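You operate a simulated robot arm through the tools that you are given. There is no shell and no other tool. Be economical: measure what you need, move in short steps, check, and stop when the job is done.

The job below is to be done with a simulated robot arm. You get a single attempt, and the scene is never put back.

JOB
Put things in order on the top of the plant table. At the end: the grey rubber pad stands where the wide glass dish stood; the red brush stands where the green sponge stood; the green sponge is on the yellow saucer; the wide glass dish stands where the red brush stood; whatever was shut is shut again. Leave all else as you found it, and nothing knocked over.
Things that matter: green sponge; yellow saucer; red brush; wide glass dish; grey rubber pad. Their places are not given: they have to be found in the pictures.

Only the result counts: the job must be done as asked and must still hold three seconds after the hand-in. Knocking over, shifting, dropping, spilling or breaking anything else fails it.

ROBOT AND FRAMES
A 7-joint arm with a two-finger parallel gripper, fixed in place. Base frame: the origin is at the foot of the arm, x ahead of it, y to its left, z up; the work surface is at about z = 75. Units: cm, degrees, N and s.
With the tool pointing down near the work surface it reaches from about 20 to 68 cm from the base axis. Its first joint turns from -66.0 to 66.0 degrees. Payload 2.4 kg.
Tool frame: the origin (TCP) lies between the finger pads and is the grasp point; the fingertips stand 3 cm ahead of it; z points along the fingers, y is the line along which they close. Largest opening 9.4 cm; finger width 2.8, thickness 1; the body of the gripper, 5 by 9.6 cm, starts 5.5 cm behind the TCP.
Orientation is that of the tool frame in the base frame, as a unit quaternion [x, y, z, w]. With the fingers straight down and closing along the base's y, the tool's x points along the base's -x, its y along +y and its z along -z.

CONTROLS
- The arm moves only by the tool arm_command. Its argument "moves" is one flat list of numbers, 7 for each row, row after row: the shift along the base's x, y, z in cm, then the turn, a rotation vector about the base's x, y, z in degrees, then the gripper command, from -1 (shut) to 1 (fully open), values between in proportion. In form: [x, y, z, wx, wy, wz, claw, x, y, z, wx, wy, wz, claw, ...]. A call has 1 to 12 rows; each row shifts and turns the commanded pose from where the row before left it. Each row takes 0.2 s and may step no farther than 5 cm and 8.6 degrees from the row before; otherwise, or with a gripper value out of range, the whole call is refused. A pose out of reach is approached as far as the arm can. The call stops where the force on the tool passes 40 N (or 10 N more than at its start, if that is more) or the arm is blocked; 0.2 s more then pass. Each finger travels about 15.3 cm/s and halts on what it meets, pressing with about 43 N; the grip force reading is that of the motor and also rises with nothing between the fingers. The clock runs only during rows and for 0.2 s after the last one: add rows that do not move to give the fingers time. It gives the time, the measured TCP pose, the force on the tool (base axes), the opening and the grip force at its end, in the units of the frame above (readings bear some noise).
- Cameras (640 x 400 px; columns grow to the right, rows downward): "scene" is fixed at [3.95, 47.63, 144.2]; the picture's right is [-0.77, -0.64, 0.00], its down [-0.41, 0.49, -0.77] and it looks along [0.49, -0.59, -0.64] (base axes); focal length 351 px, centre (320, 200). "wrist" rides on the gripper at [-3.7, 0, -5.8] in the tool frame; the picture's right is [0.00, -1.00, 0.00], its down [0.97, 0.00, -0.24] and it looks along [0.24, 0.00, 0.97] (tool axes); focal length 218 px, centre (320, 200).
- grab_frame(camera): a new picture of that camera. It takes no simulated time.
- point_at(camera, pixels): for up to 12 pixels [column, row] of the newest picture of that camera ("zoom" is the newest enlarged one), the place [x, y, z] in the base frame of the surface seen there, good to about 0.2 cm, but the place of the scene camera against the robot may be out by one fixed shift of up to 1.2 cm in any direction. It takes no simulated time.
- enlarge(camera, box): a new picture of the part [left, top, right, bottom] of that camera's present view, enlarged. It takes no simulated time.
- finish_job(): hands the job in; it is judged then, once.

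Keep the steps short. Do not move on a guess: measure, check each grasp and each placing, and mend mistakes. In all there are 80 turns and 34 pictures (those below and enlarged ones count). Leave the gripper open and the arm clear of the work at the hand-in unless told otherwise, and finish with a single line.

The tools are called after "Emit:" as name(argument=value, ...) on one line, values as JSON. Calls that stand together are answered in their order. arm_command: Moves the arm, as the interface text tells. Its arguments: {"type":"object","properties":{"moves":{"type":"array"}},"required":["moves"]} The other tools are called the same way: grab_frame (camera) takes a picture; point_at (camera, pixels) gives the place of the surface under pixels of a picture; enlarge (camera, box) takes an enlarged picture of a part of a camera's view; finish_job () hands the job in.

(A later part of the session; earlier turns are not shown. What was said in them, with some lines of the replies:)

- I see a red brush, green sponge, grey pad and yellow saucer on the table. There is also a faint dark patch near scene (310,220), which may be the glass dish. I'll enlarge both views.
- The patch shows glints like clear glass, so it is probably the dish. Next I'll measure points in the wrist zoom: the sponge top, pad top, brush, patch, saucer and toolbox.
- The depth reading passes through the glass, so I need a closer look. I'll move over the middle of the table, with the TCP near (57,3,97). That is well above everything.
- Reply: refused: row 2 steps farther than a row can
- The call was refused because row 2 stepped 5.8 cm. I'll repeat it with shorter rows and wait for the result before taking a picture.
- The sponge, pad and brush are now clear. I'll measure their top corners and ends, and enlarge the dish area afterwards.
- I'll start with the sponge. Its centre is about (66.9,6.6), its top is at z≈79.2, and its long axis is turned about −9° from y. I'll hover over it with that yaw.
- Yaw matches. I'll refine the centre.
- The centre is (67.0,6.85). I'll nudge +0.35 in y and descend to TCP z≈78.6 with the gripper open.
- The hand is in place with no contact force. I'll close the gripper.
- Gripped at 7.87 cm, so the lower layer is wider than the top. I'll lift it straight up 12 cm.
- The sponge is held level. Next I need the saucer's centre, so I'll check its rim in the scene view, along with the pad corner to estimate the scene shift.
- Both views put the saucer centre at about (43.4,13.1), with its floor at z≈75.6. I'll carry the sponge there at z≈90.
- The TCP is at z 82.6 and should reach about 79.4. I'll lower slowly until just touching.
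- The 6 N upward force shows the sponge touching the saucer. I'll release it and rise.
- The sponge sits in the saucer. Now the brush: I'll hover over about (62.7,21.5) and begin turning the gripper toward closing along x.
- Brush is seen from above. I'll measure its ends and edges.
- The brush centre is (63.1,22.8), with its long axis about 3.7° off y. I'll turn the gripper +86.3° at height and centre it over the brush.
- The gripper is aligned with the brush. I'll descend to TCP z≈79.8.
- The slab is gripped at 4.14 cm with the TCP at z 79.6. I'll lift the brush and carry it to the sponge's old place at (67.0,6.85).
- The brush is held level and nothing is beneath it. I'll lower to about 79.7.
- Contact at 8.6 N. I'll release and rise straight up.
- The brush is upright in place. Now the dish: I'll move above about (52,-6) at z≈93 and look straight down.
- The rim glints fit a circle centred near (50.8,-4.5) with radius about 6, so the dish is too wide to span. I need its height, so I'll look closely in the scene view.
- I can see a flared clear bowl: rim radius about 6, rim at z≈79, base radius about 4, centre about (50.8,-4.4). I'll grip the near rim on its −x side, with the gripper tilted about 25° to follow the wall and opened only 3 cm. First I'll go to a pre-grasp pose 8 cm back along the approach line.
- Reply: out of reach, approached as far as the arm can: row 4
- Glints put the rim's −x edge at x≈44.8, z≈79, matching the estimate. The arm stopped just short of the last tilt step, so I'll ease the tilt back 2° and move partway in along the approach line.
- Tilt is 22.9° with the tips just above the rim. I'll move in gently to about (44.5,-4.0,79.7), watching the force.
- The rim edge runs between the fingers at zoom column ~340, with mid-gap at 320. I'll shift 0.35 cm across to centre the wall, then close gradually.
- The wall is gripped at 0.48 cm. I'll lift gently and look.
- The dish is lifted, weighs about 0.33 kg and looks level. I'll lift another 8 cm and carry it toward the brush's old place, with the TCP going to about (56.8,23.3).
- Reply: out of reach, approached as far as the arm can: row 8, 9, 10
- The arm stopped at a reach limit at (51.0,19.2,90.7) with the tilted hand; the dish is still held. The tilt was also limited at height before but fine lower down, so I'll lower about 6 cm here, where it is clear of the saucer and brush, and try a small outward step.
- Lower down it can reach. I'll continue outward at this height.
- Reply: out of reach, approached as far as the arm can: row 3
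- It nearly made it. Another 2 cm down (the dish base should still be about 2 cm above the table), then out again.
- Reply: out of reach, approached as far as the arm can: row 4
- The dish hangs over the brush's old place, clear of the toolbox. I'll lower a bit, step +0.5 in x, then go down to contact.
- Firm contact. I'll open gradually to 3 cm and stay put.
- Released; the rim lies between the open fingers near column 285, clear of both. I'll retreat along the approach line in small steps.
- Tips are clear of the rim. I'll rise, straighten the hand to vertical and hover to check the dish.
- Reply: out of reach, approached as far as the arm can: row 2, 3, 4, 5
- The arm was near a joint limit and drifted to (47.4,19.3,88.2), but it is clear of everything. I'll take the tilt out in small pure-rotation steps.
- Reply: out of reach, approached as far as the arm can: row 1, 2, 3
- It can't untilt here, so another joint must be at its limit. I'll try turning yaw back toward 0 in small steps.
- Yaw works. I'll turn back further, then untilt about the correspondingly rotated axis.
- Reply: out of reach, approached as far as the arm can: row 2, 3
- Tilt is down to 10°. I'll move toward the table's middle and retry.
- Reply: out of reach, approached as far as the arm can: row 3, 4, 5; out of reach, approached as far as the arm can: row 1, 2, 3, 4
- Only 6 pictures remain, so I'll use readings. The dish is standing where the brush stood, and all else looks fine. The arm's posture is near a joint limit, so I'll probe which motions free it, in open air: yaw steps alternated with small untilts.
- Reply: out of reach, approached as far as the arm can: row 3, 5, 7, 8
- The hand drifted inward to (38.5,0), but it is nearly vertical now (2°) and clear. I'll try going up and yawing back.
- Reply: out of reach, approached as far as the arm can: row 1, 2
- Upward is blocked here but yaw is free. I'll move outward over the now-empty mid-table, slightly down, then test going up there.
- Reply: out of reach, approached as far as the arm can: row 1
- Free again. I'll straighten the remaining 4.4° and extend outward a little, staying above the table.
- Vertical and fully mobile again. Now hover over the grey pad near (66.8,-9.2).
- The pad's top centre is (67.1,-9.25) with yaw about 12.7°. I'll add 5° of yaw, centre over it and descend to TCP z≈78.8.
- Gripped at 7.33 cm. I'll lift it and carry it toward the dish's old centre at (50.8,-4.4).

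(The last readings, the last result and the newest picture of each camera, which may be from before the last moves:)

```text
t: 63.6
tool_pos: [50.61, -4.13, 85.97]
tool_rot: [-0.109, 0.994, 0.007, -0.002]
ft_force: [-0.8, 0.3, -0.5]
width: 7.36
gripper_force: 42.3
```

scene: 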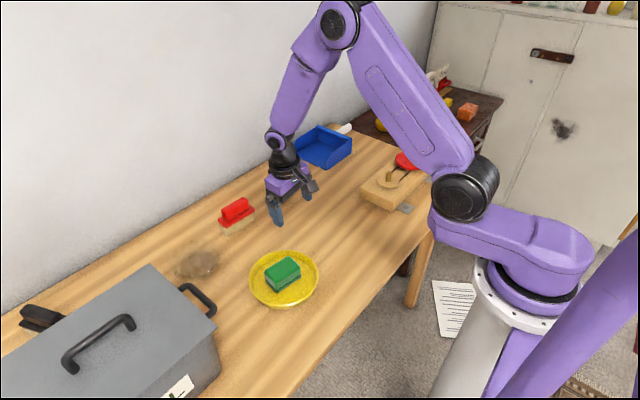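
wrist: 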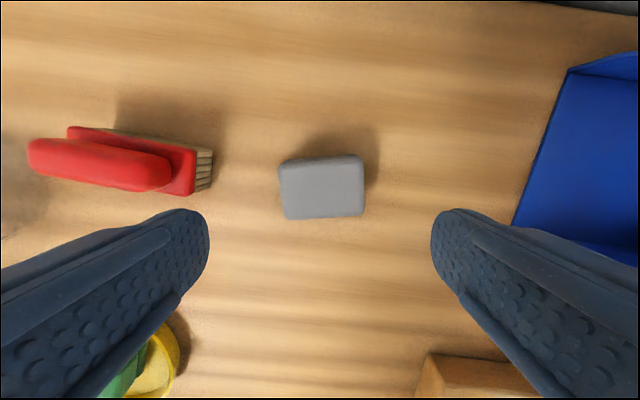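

Carrying well. I'll lower to just above contact (TCP≈79.0).

Emit:
arm_command(moves=[0.2, -0.3, -3, 0, 0, 0, -1, 0, 0, -2.5, 0, 0, 0, -1, 0, 0, -1.2, 0, 0, 0, -1, 0, 0, -0.2, 0, 0, 0, -1, 0, 0, 0, 0, 0, 0, -1])

```text
t: 64.8
tool_pos: [50.78, -4.59, 79.0]
tool_rot: [-0.109, 0.994, 0.007, -0.001]
ft_force: [-0.8, -0.4, -0.1]
width: 7.37
gripper_force: 43.5
```

Emit:
arm_command(moves=[0, 0, -0.15, 0, 0, 0, -1, 0, 0, -0.1, 0, 0, 0, -1, 0, 0, 0, 0, 0, 0, -1])

```text
t: 65.6
tool_pos: [50.91, -4.59, 78.94]
tool_rot: [-0.11, 0.994, 0.007, -0.002]
ft_force: [-4.2, 0.3, 10.8]
width: 7.33
gripper_force: 43.1
stopped in row 3: the force on the tool passed its limit (the readings are from after the stop); the commanded pose is now the measured one
```

Contact reached at 10.8 N. I'll release and rise.

Emit:
arm_command(moves=[0, 0, 0, 0, 0, 0, 0.9, 0, 0, 0, 0, 0, 0, 0.9, 0, 0, 2, 0, 0, 0, 0.9, 0, 0, 4, 0, 0, 0, 1, 0, 0, 4, 0, 0, 0, 1, 0, 0, 4, 0, 0, 0, 1, 0, 0, 0, 0, 0, 0, 1])

Emit:
grab_frame(camera="wrist")

```text
t: 67.2
tool_pos: [50.68, -4.79, 92.77]
tool_rot: [-0.109, 0.994, 0.007, -0.002]
ft_force: [0.3, 0.5, 0.4]
width: 9.38
gripper_force: 0.0
```

```text
4 pictures are left
```

wrist: 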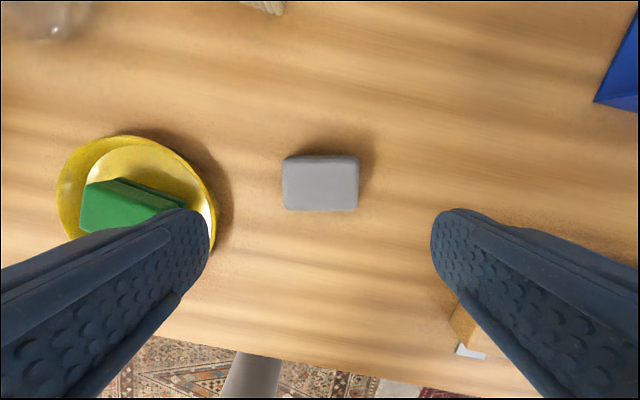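

The pad stands in place. Now I'll check the dish from above with the hand vertical.

Emit:
arm_command(moves=[2, 4.2, 0, 0, 0, -4, 1, 2, 4.2, 0, 0, 0, -4, 1, 2, 4.2, 0, 0, 0, -4.5, 1, 2, 4.2, 0, 0, 0, 0, 1, 2, 4.2, 0, 0, 0, 0, 1, 1.5, 4.2, 0, 0, 0, 0, 1, 0, 0, 0, 0, 0, 0, 1, 0, 0, 0, 0, 0, 0, 1])

Emit:
enlarge(camera="wrist", box=[180, 60, 440, 270])

```text
t: 69.0
tool_pos: [62.57, 20.54, 93.15]
tool_rot: [-0.002, 1.0, 0.007, 0.0]
ft_force: [0.2, 0.1, -0.4]
width: 9.4
gripper_force: 0.0
```

```text
1.90 times, centred on (310, 165) of wrist
```

zoom: 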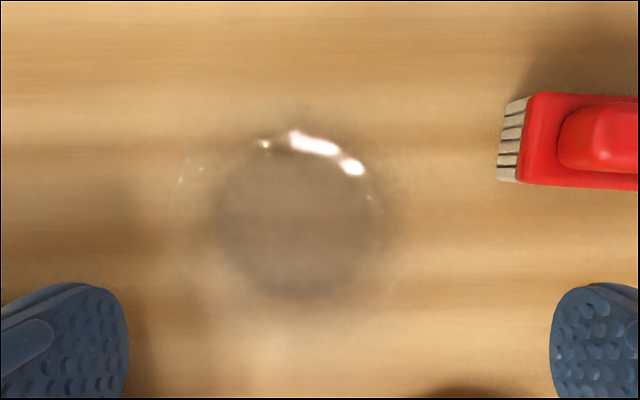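

The dish stands upright with its centre at about (63.4,23.0), against a target of (63.1,22.8). I'll withdraw the arm up and clear.

Emit:
arm_command(moves=[-2, -2.5, 2, 0, 0, 0, 1, -2, -2.5, 2, 0, 0, 0, 1, -2, -3, 2, 0, 0, 0, 1, -2, -3, 2, 0, 0, 0, 1, -2, -3, 2, 0, 0, 0, 1, -2, -3, 2, 0, 0, 0, 1, -2, -3, 2, 0, 0, 0, 1, -2, -3, 1, 0, 0, 0, 1, 0, 0, 0, 0, 0, 0, 1])

Emit:
grab_frame(camera="scene")

```text
t: 71.0
tool_pos: [46.41, -2.65, 107.61]
tool_rot: [-0.002, 1.0, 0.007, 0.0]
ft_force: [-0.6, -0.8, 0.1]
width: 9.39
gripper_force: 0.0
```

```text
2 pictures are left
```

scene: 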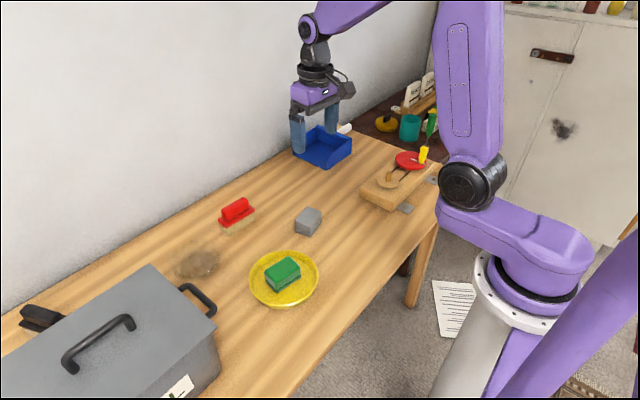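

Everything is in its asked place, the other objects look unmoved, nothing was opened, and the arm is clear with its gripper open. Handing in now.

Emit:
finish_job()

```text
The job is handed in.
```

The pad is where the dish stood, the brush is where the sponge stood, the sponge is on the saucer and the dish is where the brush stood; nothing was opened or knocked over, and the job is handed in.
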